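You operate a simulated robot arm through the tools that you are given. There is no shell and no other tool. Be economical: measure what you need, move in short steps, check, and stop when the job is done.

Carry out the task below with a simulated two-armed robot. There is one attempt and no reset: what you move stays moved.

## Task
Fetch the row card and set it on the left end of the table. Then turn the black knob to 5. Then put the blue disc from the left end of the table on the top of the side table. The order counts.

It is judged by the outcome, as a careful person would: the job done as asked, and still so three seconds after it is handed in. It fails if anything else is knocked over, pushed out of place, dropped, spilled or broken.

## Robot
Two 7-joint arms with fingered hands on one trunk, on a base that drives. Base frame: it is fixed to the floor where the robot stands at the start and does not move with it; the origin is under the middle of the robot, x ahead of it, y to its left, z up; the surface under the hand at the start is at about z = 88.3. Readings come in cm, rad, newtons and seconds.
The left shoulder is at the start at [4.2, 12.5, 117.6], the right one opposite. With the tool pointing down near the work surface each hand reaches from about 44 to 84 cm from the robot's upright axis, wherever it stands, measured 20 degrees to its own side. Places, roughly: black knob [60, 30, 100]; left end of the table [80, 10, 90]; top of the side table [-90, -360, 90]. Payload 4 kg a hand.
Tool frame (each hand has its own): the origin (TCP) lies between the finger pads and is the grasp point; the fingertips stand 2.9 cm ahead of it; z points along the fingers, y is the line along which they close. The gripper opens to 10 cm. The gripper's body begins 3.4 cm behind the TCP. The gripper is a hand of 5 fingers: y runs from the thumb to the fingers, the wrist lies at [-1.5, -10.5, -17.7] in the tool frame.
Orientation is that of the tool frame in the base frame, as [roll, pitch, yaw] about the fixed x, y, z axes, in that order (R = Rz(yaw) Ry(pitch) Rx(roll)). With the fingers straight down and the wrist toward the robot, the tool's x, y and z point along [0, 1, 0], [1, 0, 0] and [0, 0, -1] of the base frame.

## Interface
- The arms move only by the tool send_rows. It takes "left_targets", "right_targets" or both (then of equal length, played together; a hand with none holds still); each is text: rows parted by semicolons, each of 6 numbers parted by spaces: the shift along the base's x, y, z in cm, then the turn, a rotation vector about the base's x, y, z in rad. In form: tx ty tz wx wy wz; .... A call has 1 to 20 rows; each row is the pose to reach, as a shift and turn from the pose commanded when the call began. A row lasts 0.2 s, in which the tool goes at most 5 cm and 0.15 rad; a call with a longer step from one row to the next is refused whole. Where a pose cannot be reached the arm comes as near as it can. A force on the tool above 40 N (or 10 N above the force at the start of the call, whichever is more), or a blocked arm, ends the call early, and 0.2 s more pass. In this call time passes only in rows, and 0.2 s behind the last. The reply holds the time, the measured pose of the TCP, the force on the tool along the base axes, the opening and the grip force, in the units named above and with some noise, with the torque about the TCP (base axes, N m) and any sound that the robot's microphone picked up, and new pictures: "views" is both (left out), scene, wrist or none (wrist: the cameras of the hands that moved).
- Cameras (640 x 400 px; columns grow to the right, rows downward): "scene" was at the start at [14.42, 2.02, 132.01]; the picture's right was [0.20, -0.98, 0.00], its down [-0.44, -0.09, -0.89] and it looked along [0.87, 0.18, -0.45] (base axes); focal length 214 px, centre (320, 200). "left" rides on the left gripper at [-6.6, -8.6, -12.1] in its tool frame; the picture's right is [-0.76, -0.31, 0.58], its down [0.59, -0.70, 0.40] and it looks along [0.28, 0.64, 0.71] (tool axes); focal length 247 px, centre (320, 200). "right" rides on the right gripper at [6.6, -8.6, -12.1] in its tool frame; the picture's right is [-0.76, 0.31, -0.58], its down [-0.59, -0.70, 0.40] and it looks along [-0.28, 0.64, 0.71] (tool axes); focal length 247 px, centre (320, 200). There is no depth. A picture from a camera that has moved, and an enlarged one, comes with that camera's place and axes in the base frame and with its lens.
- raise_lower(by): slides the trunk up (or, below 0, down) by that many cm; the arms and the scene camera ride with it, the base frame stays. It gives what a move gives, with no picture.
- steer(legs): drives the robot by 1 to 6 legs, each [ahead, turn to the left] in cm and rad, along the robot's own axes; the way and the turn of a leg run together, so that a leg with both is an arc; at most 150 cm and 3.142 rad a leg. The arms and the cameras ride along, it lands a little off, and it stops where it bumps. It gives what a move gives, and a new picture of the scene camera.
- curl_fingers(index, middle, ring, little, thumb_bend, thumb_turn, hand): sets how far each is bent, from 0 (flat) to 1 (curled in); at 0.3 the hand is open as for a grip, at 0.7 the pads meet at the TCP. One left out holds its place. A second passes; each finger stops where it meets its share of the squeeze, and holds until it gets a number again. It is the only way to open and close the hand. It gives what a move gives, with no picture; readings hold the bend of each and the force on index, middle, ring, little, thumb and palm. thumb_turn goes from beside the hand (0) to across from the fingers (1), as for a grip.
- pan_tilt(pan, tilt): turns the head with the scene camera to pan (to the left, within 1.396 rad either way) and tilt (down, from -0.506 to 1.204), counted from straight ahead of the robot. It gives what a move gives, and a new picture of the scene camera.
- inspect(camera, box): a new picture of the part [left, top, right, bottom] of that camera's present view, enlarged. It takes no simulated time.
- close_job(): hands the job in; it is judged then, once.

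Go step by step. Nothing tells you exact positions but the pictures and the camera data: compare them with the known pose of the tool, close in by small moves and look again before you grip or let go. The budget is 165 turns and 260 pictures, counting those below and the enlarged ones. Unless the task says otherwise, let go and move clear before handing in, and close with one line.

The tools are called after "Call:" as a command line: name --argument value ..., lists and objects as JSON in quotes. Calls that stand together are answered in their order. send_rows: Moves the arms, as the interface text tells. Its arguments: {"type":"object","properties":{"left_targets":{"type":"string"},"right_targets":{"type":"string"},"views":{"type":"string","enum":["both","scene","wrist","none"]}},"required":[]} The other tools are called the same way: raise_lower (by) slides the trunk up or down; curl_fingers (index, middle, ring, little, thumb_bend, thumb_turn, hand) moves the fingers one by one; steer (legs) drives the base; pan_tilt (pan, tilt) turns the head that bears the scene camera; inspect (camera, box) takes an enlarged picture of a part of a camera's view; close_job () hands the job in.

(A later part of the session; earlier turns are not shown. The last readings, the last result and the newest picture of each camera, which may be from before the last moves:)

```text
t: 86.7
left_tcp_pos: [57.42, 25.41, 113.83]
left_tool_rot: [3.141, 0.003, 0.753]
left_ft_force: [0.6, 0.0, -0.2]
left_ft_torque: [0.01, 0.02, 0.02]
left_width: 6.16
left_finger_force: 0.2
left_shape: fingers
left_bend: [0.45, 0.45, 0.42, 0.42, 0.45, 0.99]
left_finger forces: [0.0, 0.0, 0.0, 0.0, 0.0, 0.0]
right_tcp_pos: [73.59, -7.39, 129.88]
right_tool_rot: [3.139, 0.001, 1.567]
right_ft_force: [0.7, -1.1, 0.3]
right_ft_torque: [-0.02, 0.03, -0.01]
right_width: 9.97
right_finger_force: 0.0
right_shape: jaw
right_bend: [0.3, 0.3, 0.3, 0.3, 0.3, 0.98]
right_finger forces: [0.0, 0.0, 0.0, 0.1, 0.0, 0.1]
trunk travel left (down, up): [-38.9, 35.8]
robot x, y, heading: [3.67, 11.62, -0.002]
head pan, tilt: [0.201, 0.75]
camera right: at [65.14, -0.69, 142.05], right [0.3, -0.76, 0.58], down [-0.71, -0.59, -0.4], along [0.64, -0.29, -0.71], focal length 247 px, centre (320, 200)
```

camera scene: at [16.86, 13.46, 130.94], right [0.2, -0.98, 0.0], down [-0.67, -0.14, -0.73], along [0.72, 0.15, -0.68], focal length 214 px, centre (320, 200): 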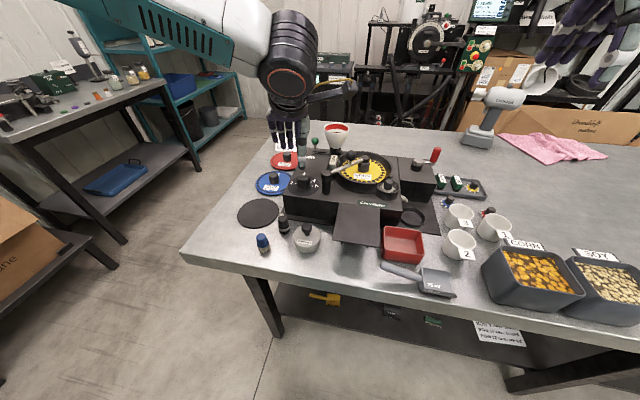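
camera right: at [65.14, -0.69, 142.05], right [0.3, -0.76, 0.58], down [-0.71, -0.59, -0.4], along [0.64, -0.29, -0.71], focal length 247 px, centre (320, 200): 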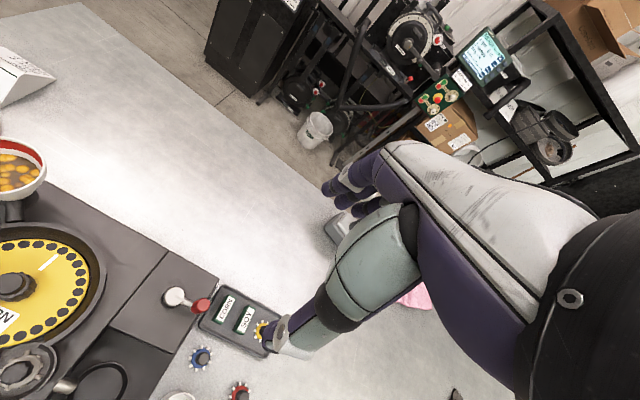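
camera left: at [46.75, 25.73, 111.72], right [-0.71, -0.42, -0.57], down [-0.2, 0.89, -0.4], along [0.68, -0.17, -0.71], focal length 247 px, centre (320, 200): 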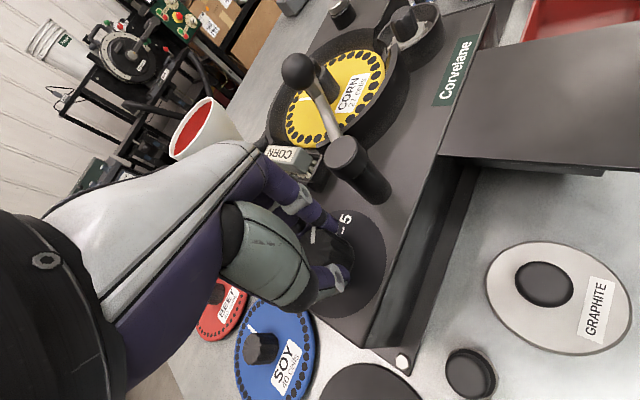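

The knob is out of that view. Instead I'll look along the same plane from the other side with the left camera, on the way to the blue disc; the right hand goes back.

Call:
send_rows --left_targets "1 2.2 0 0 0 -0.08; 2 4.4 0.5 0 0 -0.16; 3 6.6 1 0 0 -0.24; 4 8.8 2 0 0 -0.32; 4.9 10.8 3 0 0 -0.4" --right_targets "-4.5 -1 0 0 0 0; -9 -2 0 0 0 0; -13.5 -3 0 0 0 0; -18 -4 0 0 0 0; -18.5 -8 0 0 0 0" --views "wrist"

```text
t: 87.9
left_tcp_pos: [62.47, 36.24, 116.73]
left_tool_rot: [3.141, 0.003, 0.35]
left_ft_force: [0.1, 0.3, 0.1]
left_ft_torque: [0.08, 0.04, -0.01]
left_width: 6.21
left_finger_force: 0.1
left_shape: fingers
left_bend: [0.45, 0.45, 0.42, 0.42, 0.45, 0.99]
left_finger forces: [0.0, 0.0, 0.1, 0.0, 0.0, 0.0]
right_tcp_pos: [55.57, -15.6, 129.73]
right_tool_rot: [3.141, -0.002, 1.566]
right_ft_force: [0.9, -0.6, -0.3]
right_ft_torque: [0.06, 0.04, 0.01]
right_width: 9.99
right_finger_force: 0.0
right_shape: jaw
right_bend: [0.3, 0.3, 0.3, 0.3, 0.3, 0.98]
right_finger forces: [0.0, 0.0, 0.1, 0.0, 0.0, 0.0]
trunk travel left (down, up): [-38.9, 35.8]
robot x, y, heading: [3.66, 11.89, -0.001]
head pan, tilt: [0.201, 0.75]
camera right: at [47.07, -8.85, 141.91], right [0.3, -0.76, 0.58], down [-0.71, -0.58, -0.4], along [0.64, -0.29, -0.71], focal length 247 px, centre (320, 200)
camera left: at [53.36, 41.99, 128.88], right [-0.82, 0.03, -0.57], down [0.31, 0.86, -0.4], along [0.48, -0.51, -0.71], focal length 247 px, centre (320, 200)
```

right: 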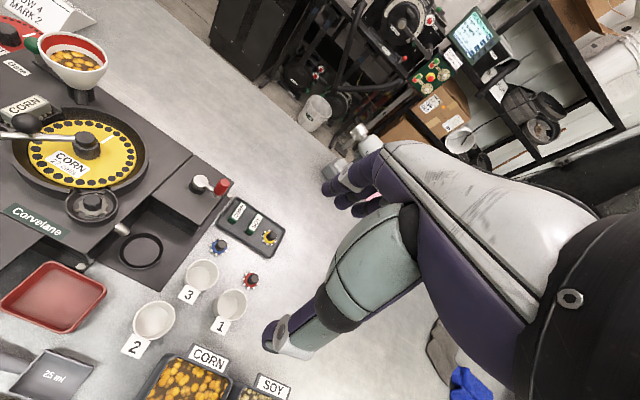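
left: 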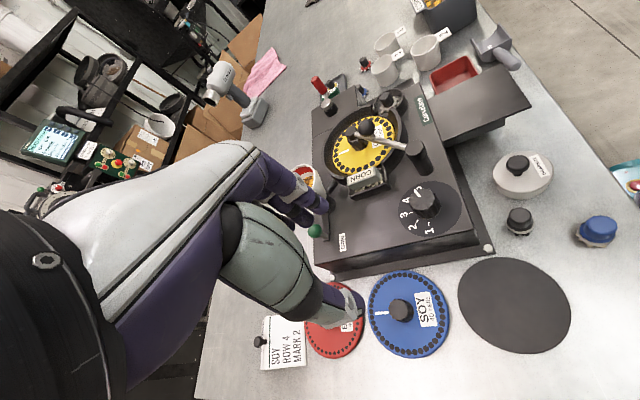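

Call:
inspect --camera "left" --box '[390, 170, 470, 240]'

Call:
inspect --camera "scene" --box '[285, 160, 335, 205]'

```text
5.71 times, centred on (430, 205) of left
camera zoom: at [53.36, 41.99, 128.88], right [-0.82, 0.03, -0.57], down [0.31, 0.86, -0.4], along [0.48, -0.51, -0.71], focal length 1411 px, centre (-309, 171)
```

zoom: 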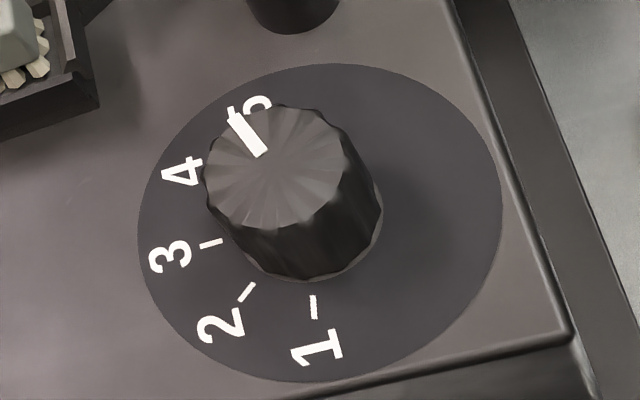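

```text
8.89 times, centred on (310, 182) of scene
camera zoom: at [16.91, 13.35, 130.93], right [0.2, -0.98, 0.0], down [-0.67, -0.14, -0.73], along [0.72, 0.15, -0.68], focal length 1906 px, centre (409, 356)
```

zoom: 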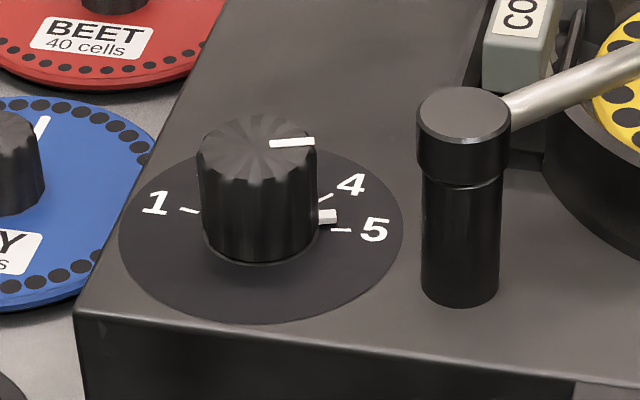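

Fitting the numerals' circle from this view gives 40° per step, so 5 is at −80° while the pointer is at about −72.5°. It needs about 7.5° more, so I'll regrip and nudge it.

Call:
send_rows --left_targets "-1 -2.2 0 0 0 0.1; -2 -4.4 0 0 0 0.2; -3 -6.6 0 0 0 0.3; -4 -8.8 -1 0 0 0.4; -4.8 -10.5 -3 0 0 0.5; -4.8 -10.5 -6 0 0 0.5; -4.8 -10.5 -9 0 0 0.5; -4.8 -10.5 -12 0 0 0.5" --views "wrist"

Call:
inspect --camera "left" --box '[270, 160, 430, 320]'

Call:
inspect --camera "scene" --box '[250, 110, 350, 210]'

```text
t: 89.7
left_tcp_pos: [57.62, 25.73, 104.48]
left_tool_rot: [3.14, 0.005, 0.851]
left_ft_force: [0.2, -0.2, -0.6]
left_ft_torque: [0.0, 0.0, 0.02]
left_width: 6.2
left_finger_force: 0.1
left_shape: fingers
left_bend: [0.45, 0.45, 0.42, 0.42, 0.45, 0.99]
left_finger forces: [0.0, 0.1, 0.1, 0.0, 0.0, 0.0]
right_tcp_pos: [55.7, -15.44, 129.69]
right_tool_rot: [3.141, 0.0, 1.565]
right_ft_force: [0.6, -0.3, -0.3]
right_ft_torque: [0.03, 0.03, 0.0]
right_width: 9.99
right_finger_force: 0.1
right_shape: jaw
right_bend: [0.3, 0.3, 0.3, 0.3, 0.3, 0.98]
right_finger forces: [0.0, 0.0, 0.0, 0.0, 0.1, 0.0]
trunk travel left (down, up): [-38.9, 35.8]
robot x, y, heading: [3.4, 11.48, -0.002]
head pan, tilt: [0.201, 0.75]
camera left: at [46.9, 26.41, 116.65], right [-0.73, -0.37, -0.57], down [-0.14, 0.9, -0.4], along [0.67, -0.21, -0.71], focal length 247 px, centre (320, 200)
```

left: 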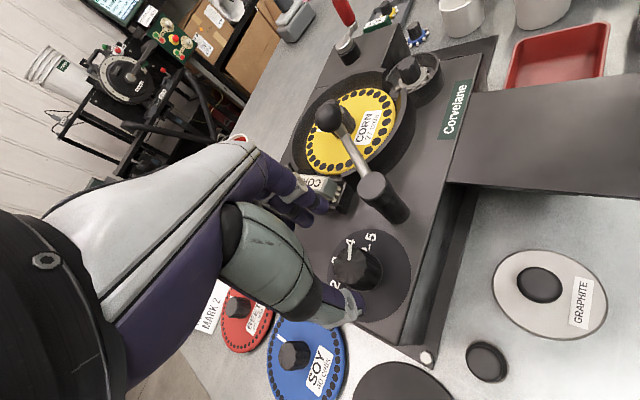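

```text
2.50 times, centred on (350, 240) of left
camera zoom: at [46.9, 26.41, 116.65], right [-0.73, -0.37, -0.57], down [-0.14, 0.9, -0.4], along [0.67, -0.21, -0.71], focal length 617 px, centre (245, 100)
```

zoom: 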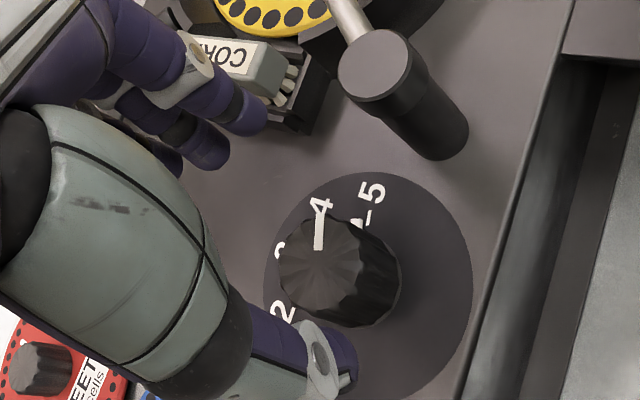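

```text
4.00 times, centred on (300, 160) of scene
camera zoom: at [16.93, 13.5, 130.92], right [0.2, -0.98, 0.0], down [-0.67, -0.14, -0.73], along [0.72, 0.15, -0.68], focal length 858 px, centre (400, 360)
```

zoom: 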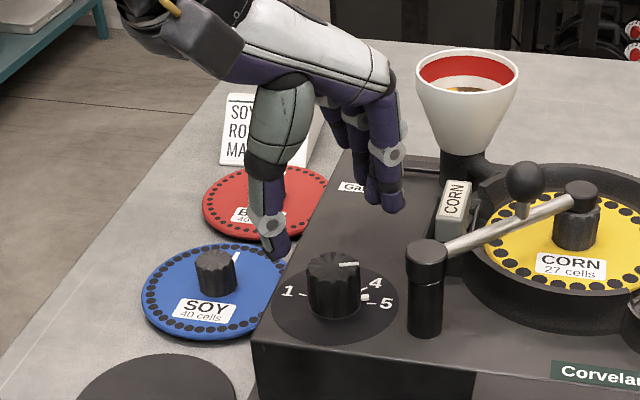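

Call:
send_rows --left_targets "0 0 -1.6 0 0 0; 0 0 -3.2 0 0 0; 0 0 -4.8 0 0 0" --views "none"

Call:
curl_fingers --hand "left" --index 0.7 --middle 0.7 --ring 0.5 --little 0.5 --thumb_bend 0.75

Call:
inspect --camera "left" --box '[290, 190, 390, 300]'

```text
t: 90.5
left_tcp_pos: [57.71, 25.85, 99.81]
left_tool_rot: [3.14, 0.006, 0.854]
left_ft_force: [0.9, 0.4, 1.3]
left_ft_torque: [0.05, 0.02, -0.01]
left_width: 6.18
left_finger_force: 0.2
left_shape: fingers
left_bend: [0.45, 0.45, 0.42, 0.42, 0.45, 0.99]
left_finger forces: [0.0, 0.0, 0.1, 0.1, 0.1, 0.0]
right_tcp_pos: [55.51, -15.39, 129.83]
right_tool_rot: [-3.14, 0.0, 1.565]
right_ft_force: [0.0, 0.3, 0.3]
right_ft_torque: [-0.02, 0.03, -0.03]
right_width: 9.99
right_finger_force: 0.1
right_shape: jaw
right_bend: [0.3, 0.3, 0.3, 0.3, 0.3, 0.98]
right_finger forces: [0.1, 0.0, 0.0, 0.1, 0.1, 0.0]
trunk travel left (down, up): [-38.9, 35.8]
robot x, y, heading: [3.62, 11.57, -0.004]
head pan, tilt: [0.201, 0.75]
```

```text
t: 91.5
left_tcp_pos: [57.73, 25.68, 99.75]
left_tool_rot: [-3.14, 0.003, 0.853]
left_ft_force: [3.1, -4.0, -0.5]
left_ft_torque: [-0.11, -0.11, -0.05]
left_width: 2.31
left_finger_force: 14.4
left_shape: fingers
left_bend: [0.62, 0.61, 0.5, 0.5, 0.64, 1.0]
left_finger forces: [8.2, 8.0, 0.0, 0.0, 11.6, 0.1]
right_tcp_pos: [55.64, -15.5, 129.75]
right_tool_rot: [3.141, 0.001, 1.565]
right_ft_force: [0.0, 0.5, 0.3]
right_ft_torque: [-0.01, -0.02, -0.01]
right_width: 10.01
right_finger_force: 0.0
right_shape: jaw
right_bend: [0.3, 0.3, 0.3, 0.3, 0.3, 0.98]
right_finger forces: [0.0, 0.0, 0.0, 0.1, 0.0, 0.0]
trunk travel left (down, up): [-38.9, 35.8]
robot x, y, heading: [3.91, 11.61, -0.002]
head pan, tilt: [0.201, 0.75]
```

```text
3.64 times, centred on (340, 245) of left
camera zoom: at [46.88, 26.45, 111.98], right [-0.73, -0.37, -0.57], down [-0.14, 0.9, -0.4], along [0.67, -0.21, -0.71], focal length 898 px, centre (247, 36)
```

zoom: 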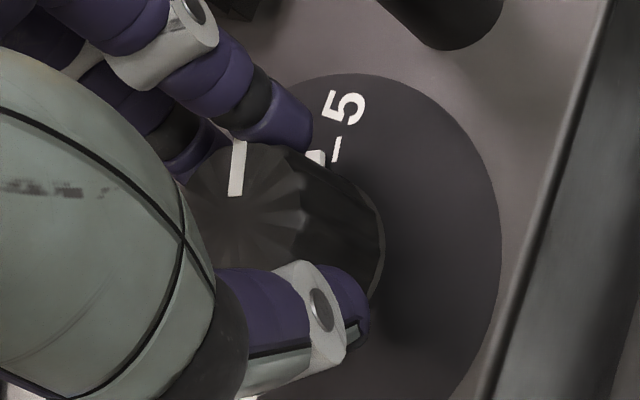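

Call:
send_rows --left_targets "0 0 0 0 0 -0.08; 0 0 0 0 0 -0.15" --views "none"

Call:
inspect --camera "left" --box '[290, 190, 390, 300]'

Call:
inspect --camera "scene" --box '[285, 160, 335, 205]'

```text
t: 92.1
left_tcp_pos: [57.67, 25.63, 99.78]
left_tool_rot: [3.14, 0.007, 0.702]
left_ft_force: [0.5, -1.4, -0.7]
left_ft_torque: [-0.01, -0.06, -0.01]
left_width: 2.3
left_finger_force: 13.0
left_shape: fingers
left_bend: [0.62, 0.62, 0.5, 0.5, 0.64, 1.0]
left_finger forces: [6.9, 7.1, 0.1, 0.0, 12.3, 0.0]
right_tcp_pos: [55.51, -15.43, 129.77]
right_tool_rot: [-3.14, 0.001, 1.567]
right_ft_force: [0.0, -0.3, 0.2]
right_ft_torque: [0.03, -0.03, 0.0]
right_width: 9.98
right_finger_force: 0.1
right_shape: jaw
right_bend: [0.3, 0.3, 0.3, 0.3, 0.3, 0.98]
right_finger forces: [0.0, 0.1, 0.1, 0.1, 0.0, 0.1]
trunk travel left (down, up): [-38.9, 35.8]
robot x, y, heading: [3.52, 11.66, -0.001]
head pan, tilt: [0.201, 0.75]
```

```text
3.64 times, centred on (340, 245) of left
camera zoom: at [47.11, 28.1, 111.99], right [-0.78, -0.26, -0.57], down [-0.01, 0.92, -0.4], along [0.63, -0.31, -0.71], focal length 898 px, centre (247, 36)
```

zoom: 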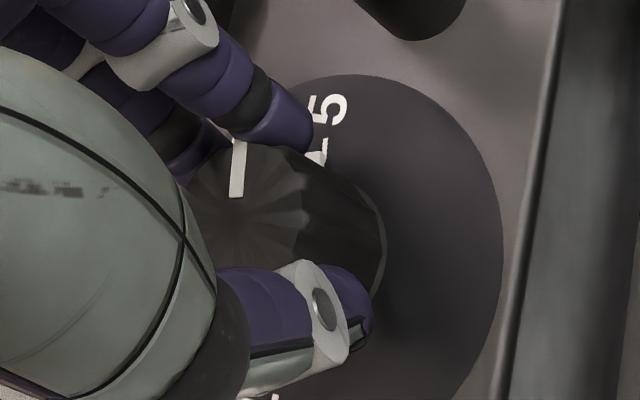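

```text
8.89 times, centred on (310, 182) of scene
camera zoom: at [16.91, 13.47, 130.93], right [0.2, -0.98, 0.0], down [-0.67, -0.14, -0.73], along [0.72, 0.15, -0.68], focal length 1906 px, centre (409, 356)
```

zoom: 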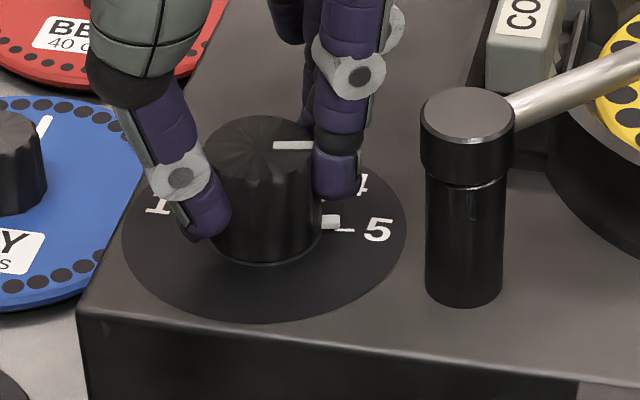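

The pointer line is now parallel with the 5 tick and the nub lies on it. Releasing and rising.

Call:
curl_fingers --hand "left" --index 0.45 --middle 0.45 --ring 0.42 --little 0.42 --thumb_bend 0.45

Call:
send_rows --left_targets "0 0 3 0 0 0; 0 0 6 0 0 0; 0 0 10 0 0 0; 1 2.2 13 0 0 -0.07; 2 4.4 15 0 0 -0.14; 3 6.6 16 0 0 -0.21; 4 8.8 17 0 0 -0.28; 4.8 10.6 17 0 0 -0.35" --views "wrist"

Call:
inspect --camera "left" --box '[390, 170, 470, 240]'

Call:
inspect --camera "scene" --box '[285, 160, 335, 205]'

```text
t: 93.1
left_tcp_pos: [57.59, 25.6, 99.87]
left_tool_rot: [3.141, 0.004, 0.703]
left_ft_force: [0.2, 0.2, -0.1]
left_ft_torque: [-0.02, -0.04, -0.01]
left_width: 6.2
left_finger_force: 0.1
left_shape: fingers
left_bend: [0.45, 0.45, 0.42, 0.42, 0.45, 0.99]
left_finger forces: [0.0, 0.0, 0.1, 0.1, 0.0, 0.1]
right_tcp_pos: [55.58, -15.45, 129.89]
right_tool_rot: [-3.141, 0.001, 1.565]
right_ft_force: [1.1, -1.2, 0.2]
right_ft_torque: [0.04, 0.0, -0.01]
right_width: 10.01
right_finger_force: 0.1
right_shape: jaw
right_bend: [0.3, 0.3, 0.3, 0.3, 0.3, 0.98]
right_finger forces: [0.1, 0.0, 0.0, 0.1, 0.0, 0.0]
trunk travel left (down, up): [-38.9, 35.8]
robot x, y, heading: [3.43, 11.45, -0.002]
head pan, tilt: [0.201, 0.75]
```

```text
t: 94.9
left_tcp_pos: [62.42, 36.46, 116.68]
left_tool_rot: [3.141, 0.005, 0.355]
left_ft_force: [-0.9, 0.6, -0.2]
left_ft_torque: [-0.01, -0.01, -0.02]
left_width: 6.22
left_finger_force: 0.1
left_shape: fingers
left_bend: [0.45, 0.45, 0.42, 0.42, 0.45, 0.99]
left_finger forces: [0.1, 0.0, 0.1, 0.1, 0.0, 0.1]
right_tcp_pos: [55.55, -15.36, 129.68]
right_tool_rot: [3.14, -0.002, 1.567]
right_ft_force: [-0.2, -0.2, -0.4]
right_ft_torque: [-0.04, 0.01, -0.03]
right_width: 9.98
right_finger_force: 0.0
right_shape: jaw
right_bend: [0.3, 0.3, 0.3, 0.3, 0.3, 0.98]
right_finger forces: [0.0, 0.0, 0.0, 0.0, 0.1, 0.0]
trunk travel left (down, up): [-38.9, 35.8]
robot x, y, heading: [3.52, 11.85, 0.003]
head pan, tilt: [0.201, 0.75]
camera left: at [53.34, 42.27, 128.82], right [-0.82, 0.03, -0.57], down [0.31, 0.86, -0.4], along [0.48, -0.51, -0.71], focal length 247 px, centre (320, 200)
```

left: 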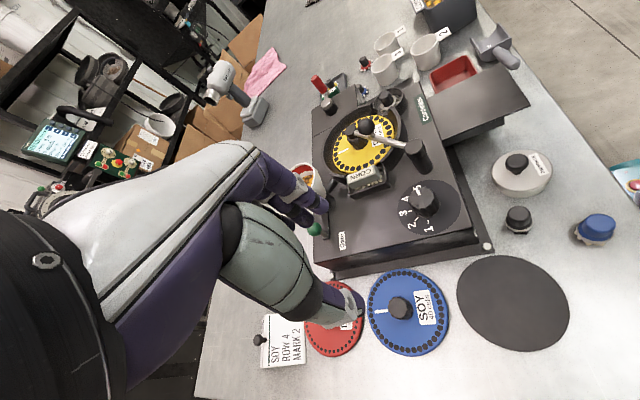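

```text
5.71 times, centred on (430, 205) of left
camera zoom: at [53.34, 42.27, 128.82], right [-0.82, 0.03, -0.57], down [0.31, 0.86, -0.4], along [0.48, -0.51, -0.71], focal length 1411 px, centre (-309, 171)
```

zoom: 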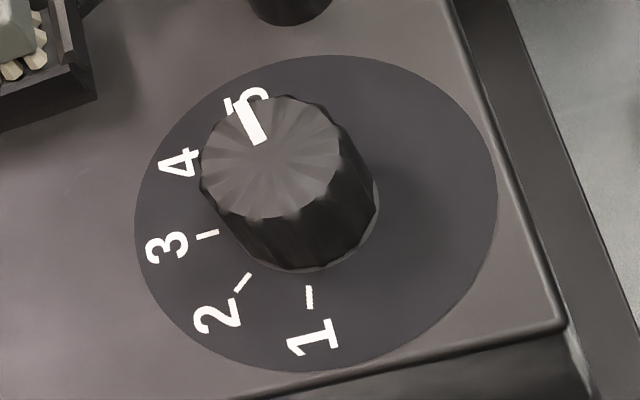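

```text
8.89 times, centred on (310, 182) of scene
camera zoom: at [16.94, 13.52, 130.92], right [0.2, -0.98, 0.0], down [-0.67, -0.14, -0.73], along [0.72, 0.15, -0.68], focal length 1906 px, centre (409, 356)
```

zoom: 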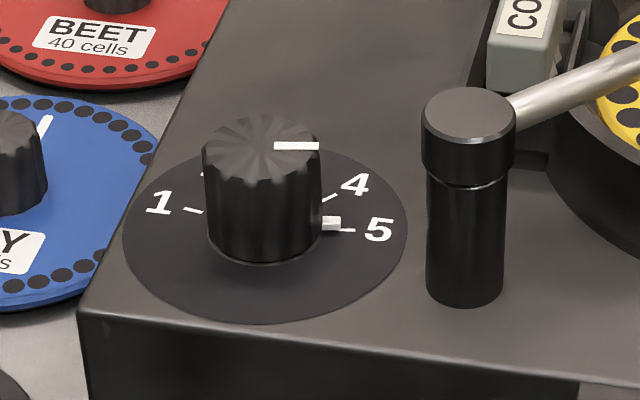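

The knob is at 5 (within a few degrees). Now the blue SOY disc at about [65, 38]: turning the hand back to its normal heading above it.

Call:
send_rows --left_targets "0.3 0.2 0 0 0 0.14; 0.6 0.4 0 0 0 0.28; 0.9 0.6 0 0 0 0.42; 1.2 0.8 0 0 0 0.56; 1.5 1 0 0 0 0.7; 1.8 1.2 0 0 0 0.84; 2.1 1.4 0 0 0 0.98; 2.4 1.6 0 0 0 1.1; 2.6 1.6 -2 0 0 1.21; 2.6 1.6 -6 0 0 1.21" --views "wrist"

Call:
inspect --camera "scene" --box '[230, 120, 330, 220]'

```text
t: 97.1
left_tcp_pos: [65.1, 38.04, 110.66]
left_tool_rot: [3.141, 0.005, 1.564]
left_ft_force: [0.3, 0.2, -0.9]
left_ft_torque: [0.0, 0.06, -0.04]
left_width: 6.21
left_finger_force: 0.1
left_shape: fingers
left_bend: [0.45, 0.45, 0.42, 0.42, 0.45, 0.99]
left_finger forces: [0.0, 0.0, 0.1, 0.0, 0.0, 0.0]
right_tcp_pos: [55.78, -15.31, 129.72]
right_tool_rot: [-3.14, 0.001, 1.568]
right_ft_force: [-0.2, 1.0, -0.1]
right_ft_torque: [-0.02, 0.01, -0.01]
right_width: 9.97
right_finger_force: 0.0
right_shape: jaw
right_bend: [0.3, 0.3, 0.3, 0.3, 0.3, 0.98]
right_finger forces: [0.0, 0.0, 0.0, 0.0, 0.1, 0.0]
trunk travel left (down, up): [-38.9, 35.8]
robot x, y, heading: [3.45, 11.72, 0.004]
head pan, tilt: [0.201, 0.75]
camera left: at [56.51, 31.48, 122.81], right [-0.31, -0.76, -0.57], down [-0.7, 0.59, -0.4], along [0.64, 0.28, -0.71], focal length 247 px, centre (320, 200)
```

left: 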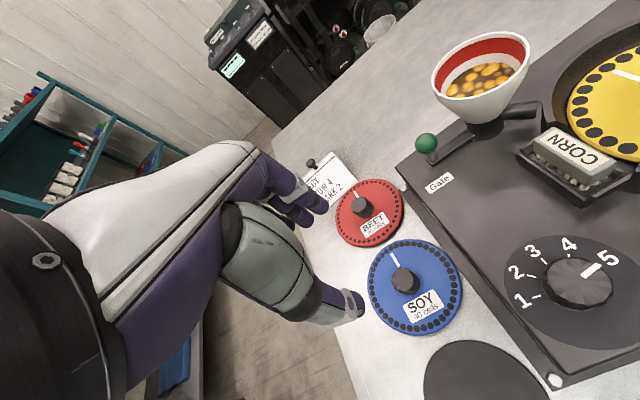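

```text
4.00 times, centred on (280, 170) of scene
camera zoom: at [16.96, 13.54, 130.92], right [0.2, -0.98, 0.0], down [-0.67, -0.14, -0.73], along [0.72, 0.15, -0.68], focal length 858 px, centre (480, 320)
```

zoom: 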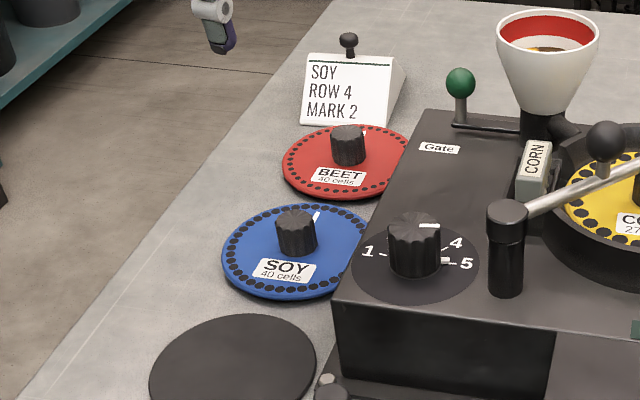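

Disc knob is at [66.0, 37.8], top ≈92.7. Descending toward it.

Call:
send_rows --left_targets "0.9 -0.2 -3 0 0 0; 0.9 -0.2 -7 0 0 0; 0.9 -0.2 -11 0 0 0; 0.9 -0.2 -14 0 0 0" --views "wrist"

Call:
inspect --camera "left" --box '[250, 160, 450, 320]'

Call:
inspect --camera "scene" --box '[230, 120, 330, 220]'

```text
t: 98.1
left_tcp_pos: [65.98, 37.7, 97.12]
left_tool_rot: [-3.142, 0.004, 1.564]
left_ft_force: [-0.3, -0.3, -0.5]
left_ft_torque: [0.01, 0.0, 0.01]
left_width: 6.21
left_finger_force: 0.0
left_shape: fingers
left_bend: [0.45, 0.45, 0.42, 0.42, 0.45, 0.99]
left_finger forces: [0.0, 0.0, 0.0, 0.0, 0.0, 0.0]
right_tcp_pos: [55.57, -15.44, 129.9]
right_tool_rot: [3.141, -0.001, 1.564]
right_ft_force: [-0.4, -0.9, -0.5]
right_ft_torque: [-0.01, -0.04, -0.03]
right_width: 9.99
right_finger_force: 0.0
right_shape: jaw
right_bend: [0.3, 0.3, 0.3, 0.3, 0.3, 0.98]
right_finger forces: [0.1, 0.0, 0.0, 0.1, 0.0, 0.1]
trunk travel left (down, up): [-38.9, 35.8]
robot x, y, heading: [3.88, 11.68, 0.0]
head pan, tilt: [0.201, 0.75]
camera left: at [57.38, 31.39, 109.03], right [-0.31, -0.76, -0.57], down [-0.7, 0.59, -0.4], along [0.64, 0.28, -0.71], focal length 247 px, centre (320, 200)
```

left: 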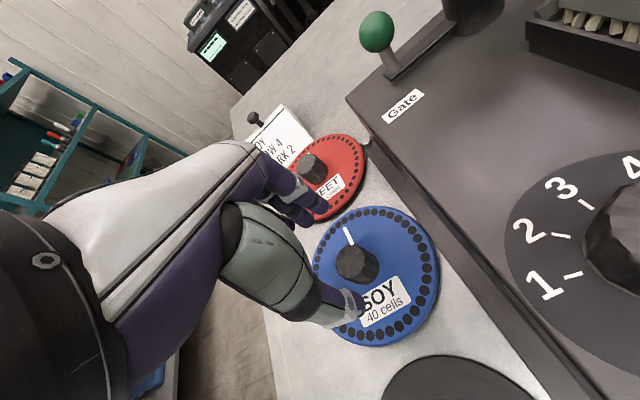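

```text
2.50 times, centred on (350, 240) of left
camera zoom: at [57.38, 31.39, 109.03], right [-0.31, -0.76, -0.57], down [-0.7, 0.59, -0.4], along [0.64, 0.28, -0.71], focal length 617 px, centre (245, 100)
```

zoom: 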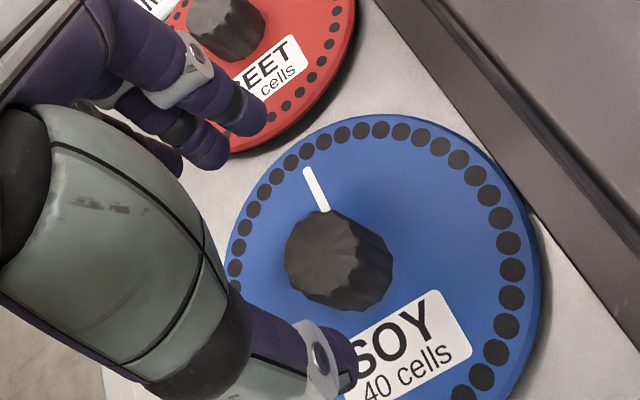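

```text
4.00 times, centred on (280, 170) of scene
camera zoom: at [16.9, 13.48, 130.93], right [0.2, -0.98, 0.0], down [-0.67, -0.14, -0.73], along [0.72, 0.15, -0.68], focal length 858 px, centre (480, 320)
```

zoom: 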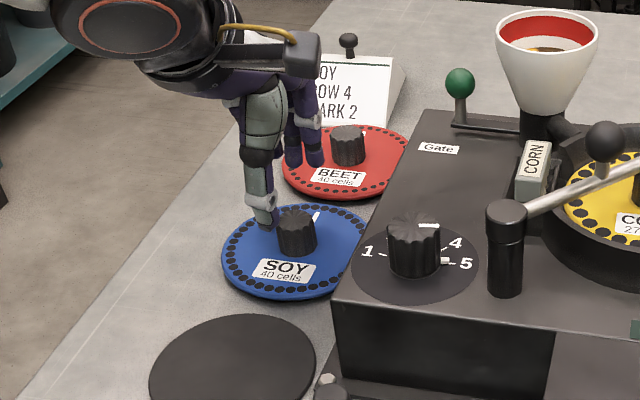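

Call:
send_rows --left_targets "-0.3 0 -2 0 0 0; -0.3 0 -3.5 0 0 0; -0.3 0 -4.3 0 0 0" --views "none"

Call:
inspect --camera "left" --box '[250, 160, 450, 320]'

Call:
inspect --camera "scene" --box '[230, 120, 330, 220]'

```text
t: 98.9
left_tcp_pos: [65.63, 37.65, 92.62]
left_tool_rot: [3.14, 0.006, 1.562]
left_ft_force: [-0.2, 0.5, -0.1]
left_ft_torque: [0.02, 0.05, 0.01]
left_width: 6.21
left_finger_force: 0.1
left_shape: fingers
left_bend: [0.45, 0.45, 0.42, 0.42, 0.45, 0.99]
left_finger forces: [0.0, 0.0, 0.0, 0.0, 0.1, 0.1]
right_tcp_pos: [55.54, -15.37, 129.74]
right_tool_rot: [-3.141, 0.0, 1.566]
right_ft_force: [-0.8, -0.3, -0.2]
right_ft_torque: [0.0, 0.0, 0.02]
right_width: 9.99
right_finger_force: 0.0
right_shape: jaw
right_bend: [0.3, 0.3, 0.3, 0.3, 0.3, 0.98]
right_finger forces: [0.0, 0.0, 0.0, 0.1, 0.0, 0.0]
trunk travel left (down, up): [-38.9, 35.8]
robot x, y, heading: [3.54, 11.33, 0.003]
head pan, tilt: [0.201, 0.75]
```

```text
2.50 times, centred on (350, 240) of left
camera zoom: at [57.02, 31.26, 104.71], right [-0.31, -0.76, -0.57], down [-0.7, 0.59, -0.4], along [0.64, 0.28, -0.71], focal length 617 px, centre (245, 100)
```

zoom: 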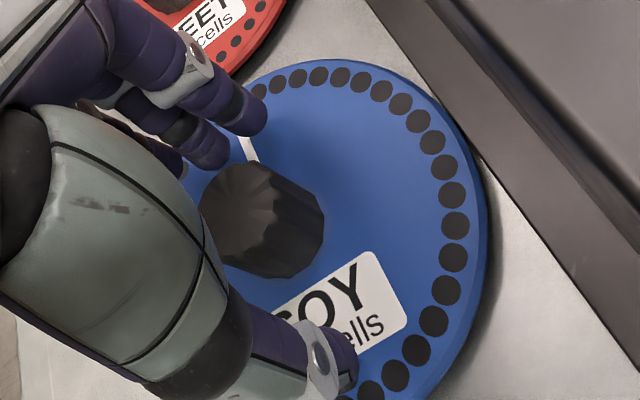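

```text
4.00 times, centred on (280, 170) of scene
camera zoom: at [16.91, 13.49, 130.93], right [0.2, -0.98, 0.0], down [-0.67, -0.14, -0.73], along [0.72, 0.15, -0.68], focal length 858 px, centre (480, 320)
```

zoom: 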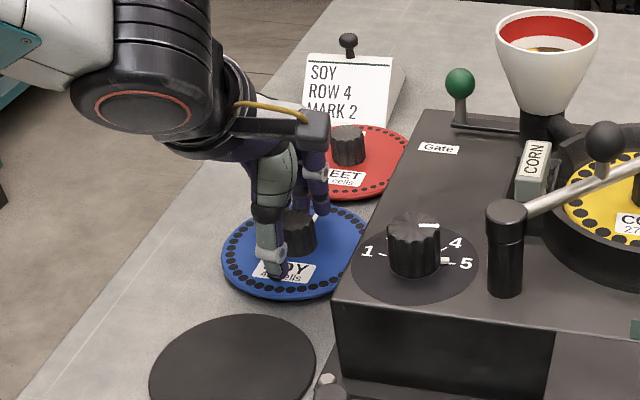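

The knob is between thumb and fingers. Gripping firmly.

Call:
curl_fingers --hand "left" --index 0.8 --middle 0.8 --ring 0.5 --little 0.5 --thumb_bend 0.85

Call:
send_rows --left_targets "0 0 0.6 0 0 0; 0 0 1.5 0 0 0; 0 0 3 0 0 0; 0 0 5 0 0 0" --views "wrist"

Call:
inspect --camera "scene" --box '[230, 120, 330, 220]'

```text
t: 99.9
left_tcp_pos: [65.69, 37.7, 92.62]
left_tool_rot: [3.141, 0.003, 1.564]
left_ft_force: [-1.1, -1.1, 0.1]
left_ft_torque: [0.03, -0.06, -0.09]
left_width: 2.0
left_finger_force: 19.2
left_shape: fingers
left_bend: [0.59, 0.62, 0.5, 0.5, 0.6, 1.0]
left_finger forces: [9.6, 9.4, 0.0, 0.0, 20.2, 0.0]
right_tcp_pos: [55.53, -15.53, 129.81]
right_tool_rot: [-3.141, 0.001, 1.565]
right_ft_force: [0.1, -0.6, -0.1]
right_ft_torque: [-0.01, 0.02, 0.02]
right_width: 10.0
right_finger_force: 0.1
right_shape: jaw
right_bend: [0.3, 0.3, 0.3, 0.3, 0.3, 0.98]
right_finger forces: [0.0, 0.0, 0.1, 0.0, 0.0, 0.0]
trunk travel left (down, up): [-38.9, 35.8]
robot x, y, heading: [3.61, 11.57, 0.001]
head pan, tilt: [0.201, 0.75]
```

```text
t: 100.9
left_tcp_pos: [65.71, 37.81, 97.59]
left_tool_rot: [-3.141, 0.003, 1.564]
left_ft_force: [-0.1, -0.3, -0.8]
left_ft_torque: [0.0, -0.02, 0.02]
left_width: 1.98
left_finger_force: 19.6
left_shape: fingers
left_bend: [0.59, 0.62, 0.5, 0.5, 0.59, 1.0]
left_finger forces: [9.8, 9.7, 0.1, 0.0, 20.2, 0.0]
right_tcp_pos: [55.62, -15.3, 129.87]
right_tool_rot: [-3.141, 0.0, 1.566]
right_ft_force: [-0.6, -0.1, -0.2]
right_ft_torque: [-0.02, 0.0, 0.02]
right_width: 10.01
right_finger_force: 0.0
right_shape: jaw
right_bend: [0.3, 0.3, 0.3, 0.3, 0.3, 0.98]
right_finger forces: [0.1, 0.0, 0.0, 0.0, 0.0, 0.1]
trunk travel left (down, up): [-38.9, 35.8]
robot x, y, heading: [3.94, 11.49, 0.005]
head pan, tilt: [0.201, 0.75]
camera left: at [56.98, 31.31, 109.74], right [-0.31, -0.76, -0.57], down [-0.7, 0.59, -0.4], along [0.64, 0.28, -0.71], focal length 247 px, centre (320, 200)
```

left: 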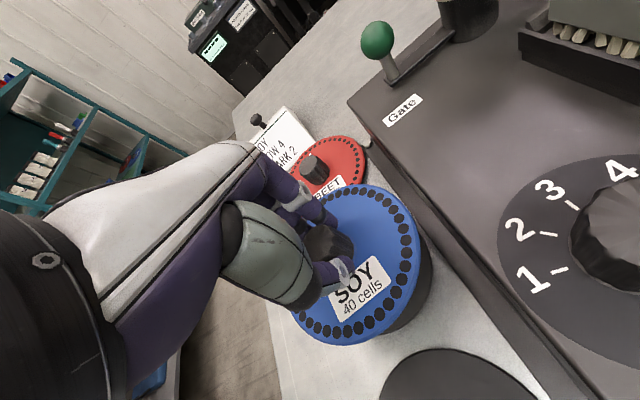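

```text
4.00 times, centred on (280, 170) of scene
camera zoom: at [16.86, 13.46, 130.94], right [0.2, -0.98, 0.0], down [-0.67, -0.14, -0.73], along [0.72, 0.15, -0.68], focal length 858 px, centre (480, 320)
```

zoom: 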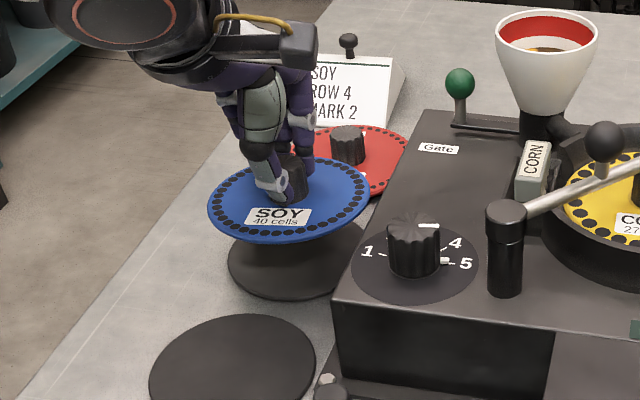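

The disc is lifted level and secure. I'll raise it and draw it in toward the body (right hand inward too) before driving.

Call:
send_rows --left_targets "0 0 4 0 0 0; 0 0 8 0 0 0; 0 0 12 0 0 0; -3 -1 16 0 0 0; -6 -2 19 0 0 0; -9 -4 21 0 0 0; -12 -6 23 0 0 0; -14 -8 24 0 0 0" --right_targets "0 1 0 0 0 0; -1 2 0 0 0 0; -2 3 0 0 0 0; -3 4 0 0 0 0; -4 5 0 0 0 0; -5 6 0 0 0 0; -6 7 0 0 0 0; -7 8 0 0 0 0" --views "wrist"

Call:
pan_tilt --pan 0.3 --tilt 0.6

```text
refused: row 4 steps farther than a row can; nothing moved
```

```text
t: 101.6
left_tcp_pos: [65.68, 37.77, 97.59]
left_tool_rot: [-3.141, 0.004, 1.564]
left_ft_force: [0.2, -0.6, -1.4]
left_ft_torque: [-0.01, 0.0, 0.0]
left_width: 1.99
left_finger_force: 19.6
left_shape: fingers
left_bend: [0.59, 0.62, 0.5, 0.5, 0.59, 1.0]
left_finger forces: [9.9, 9.6, 0.0, 0.0, 20.2, 0.1]
right_tcp_pos: [55.6, -15.56, 129.91]
right_tool_rot: [3.141, 0.001, 1.566]
right_ft_force: [0.2, 0.1, 0.3]
right_ft_torque: [-0.02, 0.03, 0.03]
right_width: 10.01
right_finger_force: 0.1
right_shape: jaw
right_bend: [0.3, 0.3, 0.3, 0.3, 0.3, 0.98]
right_finger forces: [0.0, 0.0, 0.1, 0.0, 0.1, 0.0]
trunk travel left (down, up): [-38.9, 35.8]
robot x, y, heading: [3.55, 11.61, 0.002]
head pan, tilt: [0.3, 0.6]
camera scene: at [17.21, 14.43, 132.21], right [0.3, -0.96, 0.0], down [-0.54, -0.17, -0.82], along [0.79, 0.24, -0.57], focal length 214 px, centre (320, 200)
```

scene: 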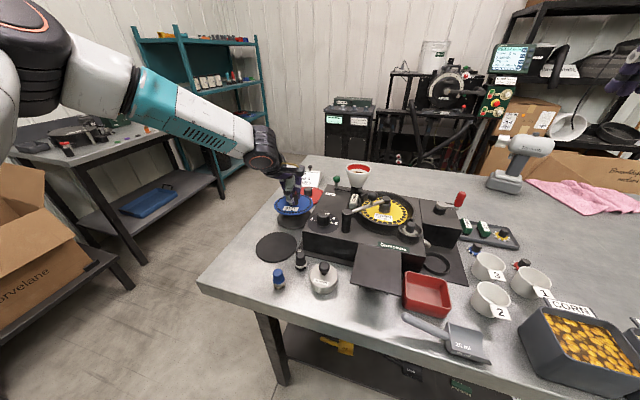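

Call:
send_rows --left_targets "0 0 4 0 0 0; 0 0 8 0 0 0; 0 0 12 0 0 0; -2 -1 15.5 0 0 0; -5 -2 18.5 0 0 0; -8 -3.5 21 0 0 0; -11 -5 23 0 0 0; -14 -7 24 0 0 0" --right_targets "0 1 0 0 0 0; -1 2 0 0 0 0; -2 3 0 0 0 0; -3 4 0 0 0 0; -4 5 0 0 0 0; -5 6 0 0 0 0; -6 7 0 0 0 0; -7 8 0 0 0 0" --views "scene"

```text
t: 103.4
left_tcp_pos: [51.45, 30.75, 121.5]
left_tool_rot: [-3.141, 0.003, 1.566]
left_ft_force: [0.5, 0.4, -0.9]
left_ft_torque: [-0.03, 0.0, -0.02]
left_width: 1.98
left_finger_force: 20.1
left_shape: fingers
left_bend: [0.58, 0.62, 0.5, 0.5, 0.59, 1.0]
left_finger forces: [10.0, 9.8, 0.0, 0.1, 20.0, 0.1]
right_tcp_pos: [48.2, -7.12, 130.08]
right_tool_rot: [3.14, 0.0, 1.566]
right_ft_force: [-0.3, -1.2, 0.4]
right_ft_torque: [0.02, -0.02, 0.01]
right_width: 9.98
right_finger_force: 0.0
right_shape: jaw
right_bend: [0.3, 0.3, 0.3, 0.3, 0.3, 0.98]
right_finger forces: [0.1, 0.0, 0.0, 0.0, 0.0, 0.0]
trunk travel left (down, up): [-38.9, 35.8]
robot x, y, heading: [3.68, 11.44, 0.007]
head pan, tilt: [0.3, 0.6]
camera scene: at [17.11, 14.39, 132.24], right [0.3, -0.96, 0.0], down [-0.54, -0.17, -0.83], along [0.79, 0.24, -0.56], focal length 214 px, centre (320, 200)
```

scene: 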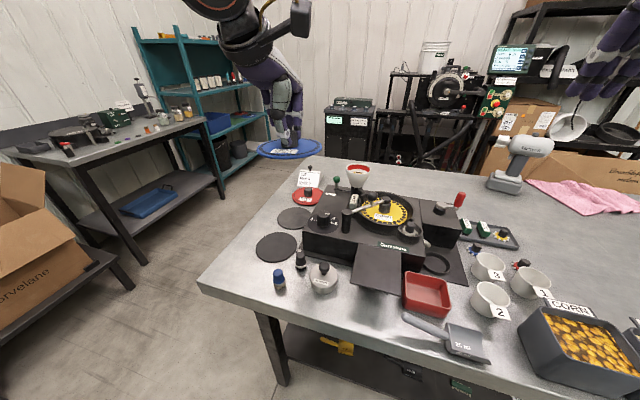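

Everything on the table looks undisturbed. Now backing off, turning right and starting down the aisle, with a look on the way.

Call:
steer --legs '[[-62, 0], [0, -1.68], [60, 0]]'

Call:
pan_tilt --pan 0 --tilt 0.4

```text
t: 113.9
left_tcp_pos: [-48.11, -97.4, 121.39]
left_tool_rot: [-3.141, 0.003, -0.089]
left_ft_force: [0.3, 0.4, -1.0]
left_ft_torque: [-0.03, 0.0, 0.04]
left_width: 1.93
left_finger_force: 19.6
left_shape: fingers
left_bend: [0.58, 0.62, 0.5, 0.5, 0.59, 1.0]
left_finger forces: [10.2, 9.9, 0.0, 0.0, 19.6, 0.0]
right_tcp_pos: [-85.75, -90.85, 129.93]
right_tool_rot: [3.141, 0.002, -0.087]
right_ft_force: [0.3, -0.3, -0.1]
right_ft_torque: [0.0, -0.03, 0.01]
right_width: 10.0
right_finger_force: 0.1
right_shape: jaw
right_bend: [0.3, 0.3, 0.3, 0.3, 0.3, 0.98]
right_finger forces: [0.1, 0.0, 0.0, 0.1, 0.0, 0.1]
trunk travel left (down, up): [-38.9, 35.8]
robot x, y, heading: [-62.94, -47.56, -1.652]
head pan, tilt: [0.3, 0.6]
camera scene: at [-61.41, -61.3, 132.21], right [-0.98, -0.22, 0.0], down [-0.12, 0.55, -0.82], along [0.18, -0.8, -0.57], focal length 214 px, centre (320, 200)
```

scene: 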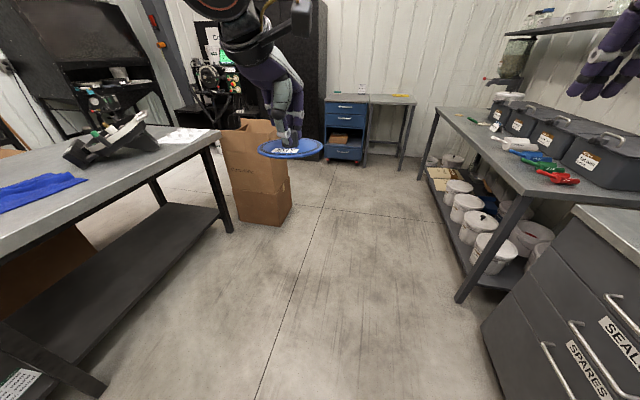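

```text
t: 114.7
left_tcp_pos: [-48.05, -97.39, 121.52]
left_tool_rot: [-3.141, 0.002, -0.089]
left_ft_force: [-1.1, 0.3, -0.5]
left_ft_torque: [0.01, -0.03, 0.0]
left_width: 1.96
left_finger_force: 19.8
left_shape: fingers
left_bend: [0.58, 0.62, 0.5, 0.5, 0.59, 1.0]
left_finger forces: [10.2, 9.9, 0.0, 0.1, 19.6, 0.0]
right_tcp_pos: [-85.87, -90.84, 130.0]
right_tool_rot: [-3.14, -0.001, -0.087]
right_ft_force: [0.3, 0.5, -0.9]
right_ft_torque: [0.02, -0.01, 0.02]
right_width: 10.0
right_finger_force: 0.1
right_shape: jaw
right_bend: [0.3, 0.3, 0.3, 0.3, 0.3, 0.98]
right_finger forces: [0.0, 0.1, 0.0, 0.1, 0.1, 0.0]
trunk travel left (down, up): [-38.9, 35.8]
robot x, y, heading: [-63.07, -47.85, -1.651]
head pan, tilt: [0.0, 0.4]
camera scene: at [-64.07, -61.85, 134.04], right [-1.0, 0.08, 0.0], down [0.03, 0.39, -0.92], along [-0.07, -0.92, -0.39], focal length 214 px, centre (320, 200)
```

scene: 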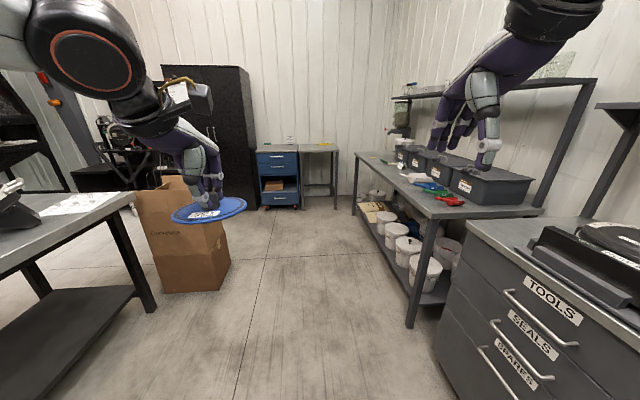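

The aisle is clear; the side table is straight ahead beside the drawer unit. Driving on.

Call:
steer --legs '[[140, 0], [50, 0], [0, 0.08]]'

Call:
inspect --camera "scene" --box '[180, 100, 460, 290]'

```text
t: 124.9
left_tcp_pos: [-55.45, -288.28, 121.43]
left_tool_rot: [3.14, 0.006, 0.021]
left_ft_force: [0.6, -0.1, -0.9]
left_ft_torque: [-0.03, 0.06, -0.01]
left_width: 1.93
left_finger_force: 19.7
left_shape: fingers
left_bend: [0.58, 0.62, 0.5, 0.5, 0.59, 1.0]
left_finger forces: [10.2, 10.0, 0.0, 0.0, 19.5, 0.0]
right_tcp_pos: [-93.67, -286.04, 130.11]
right_tool_rot: [3.139, 0.003, 0.023]
right_ft_force: [0.1, 0.1, 0.4]
right_ft_torque: [0.02, 0.06, -0.02]
right_width: 10.0
right_finger_force: 0.2
right_shape: jaw
right_bend: [0.3, 0.3, 0.3, 0.3, 0.3, 0.98]
right_finger forces: [0.1, 0.0, 0.1, 0.1, 0.1, 0.0]
trunk travel left (down, up): [-38.9, 35.8]
robot x, y, heading: [-76.61, -240.69, -1.536]
head pan, tilt: [0.0, 0.4]
camera scene: at [-75.38, -254.79, 134.04], right [-1.0, -0.03, 0.0], down [-0.01, 0.39, -0.92], along [0.03, -0.92, -0.39], focal length 214 px, centre (320, 200)
```

scene: 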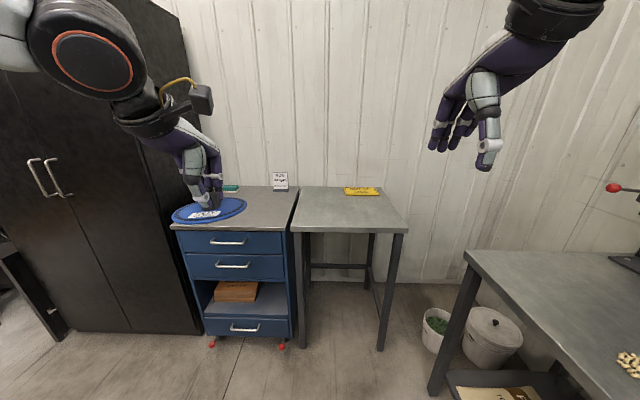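

```text
2.11 times, centred on (320, 195) of scene
camera zoom: at [-75.38, -254.79, 134.04], right [-1.0, -0.03, 0.0], down [-0.01, 0.39, -0.92], along [0.03, -0.92, -0.39], focal length 452 px, centre (320, 210)
```

zoom: 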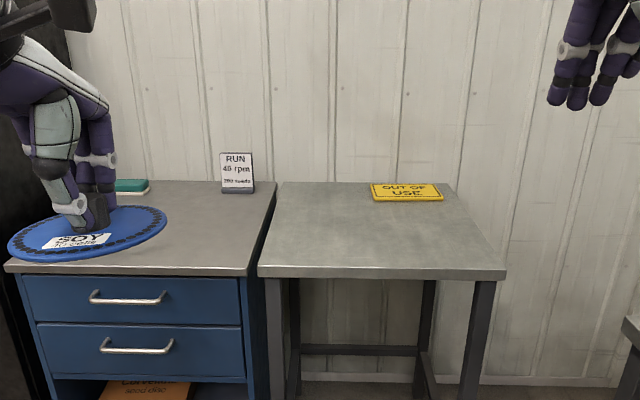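

The side table top spans about x −107…−61, y −379…−328, with the yellow sign at the back. I'll set the disc at about [−79, −349]; moving the base closer.

Call:
steer --legs '[[0, -0.23], [47, 0], [0, 0.2]]'

Call:
pan_tilt --pan 0.1 --tilt 0.75

```text
t: 129.3
left_tcp_pos: [-66.26, -334.69, 121.5]
left_tool_rot: [3.141, 0.005, -0.005]
left_ft_force: [0.0, 0.5, -1.2]
left_ft_torque: [0.04, 0.03, 0.01]
left_width: 1.92
left_finger_force: 19.6
left_shape: fingers
left_bend: [0.58, 0.62, 0.5, 0.5, 0.59, 1.0]
left_finger forces: [10.2, 10.0, 0.0, 0.0, 19.5, 0.0]
right_tcp_pos: [-104.21, -331.38, 130.0]
right_tool_rot: [3.14, 0.0, -0.004]
right_ft_force: [0.4, -0.4, -0.6]
right_ft_torque: [0.02, 0.03, 0.01]
right_width: 9.99
right_finger_force: 0.0
right_shape: jaw
right_bend: [0.3, 0.3, 0.3, 0.3, 0.3, 0.98]
right_finger forces: [0.1, 0.0, 0.1, 0.0, 0.1, 0.0]
trunk travel left (down, up): [-38.9, 35.8]
robot x, y, heading: [-85.24, -286.63, -1.562]
head pan, tilt: [0.0, 0.4]
camera scene: at [-85.07, -300.68, 134.04], right [-1.0, -0.01, 0.0], down [0.0, 0.39, -0.92], along [0.01, -0.92, -0.39], focal length 214 px, centre (320, 200)
```

scene: 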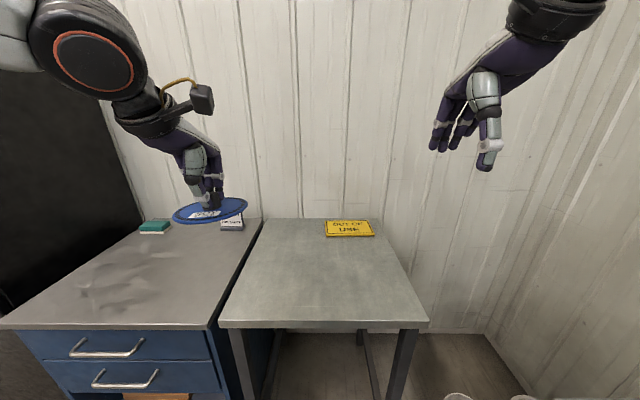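

```text
t: 130.1
left_tcp_pos: [-66.22, -334.8, 121.47]
left_tool_rot: [3.141, 0.004, -0.006]
left_ft_force: [0.1, 0.9, -0.1]
left_ft_torque: [0.01, 0.01, 0.0]
left_width: 1.94
left_finger_force: 19.9
left_shape: fingers
left_bend: [0.58, 0.62, 0.5, 0.5, 0.59, 1.0]
left_finger forces: [10.2, 10.0, 0.0, 0.1, 19.5, 0.1]
right_tcp_pos: [-104.38, -331.4, 130.01]
right_tool_rot: [3.141, 0.0, -0.004]
right_ft_force: [0.0, -1.2, 0.0]
right_ft_torque: [0.02, -0.01, 0.01]
right_width: 9.97
right_finger_force: 0.1
right_shape: jaw
right_bend: [0.3, 0.3, 0.3, 0.3, 0.3, 0.98]
right_finger forces: [0.0, 0.0, 0.0, 0.0, 0.0, 0.1]
trunk travel left (down, up): [-38.9, 35.8]
robot x, y, heading: [-85.61, -287.02, -1.566]
head pan, tilt: [0.099, 0.75]
camera scene: at [-84.29, -299.67, 130.94], right [-0.99, -0.1, 0.0], down [-0.07, 0.68, -0.73], along [0.08, -0.73, -0.68], focal length 214 px, centre (320, 200)
```

scene: 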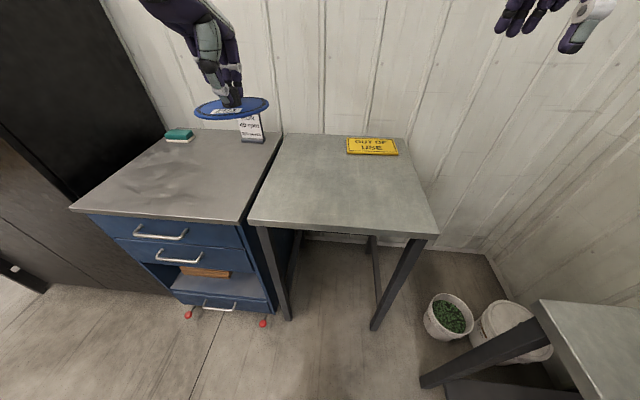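

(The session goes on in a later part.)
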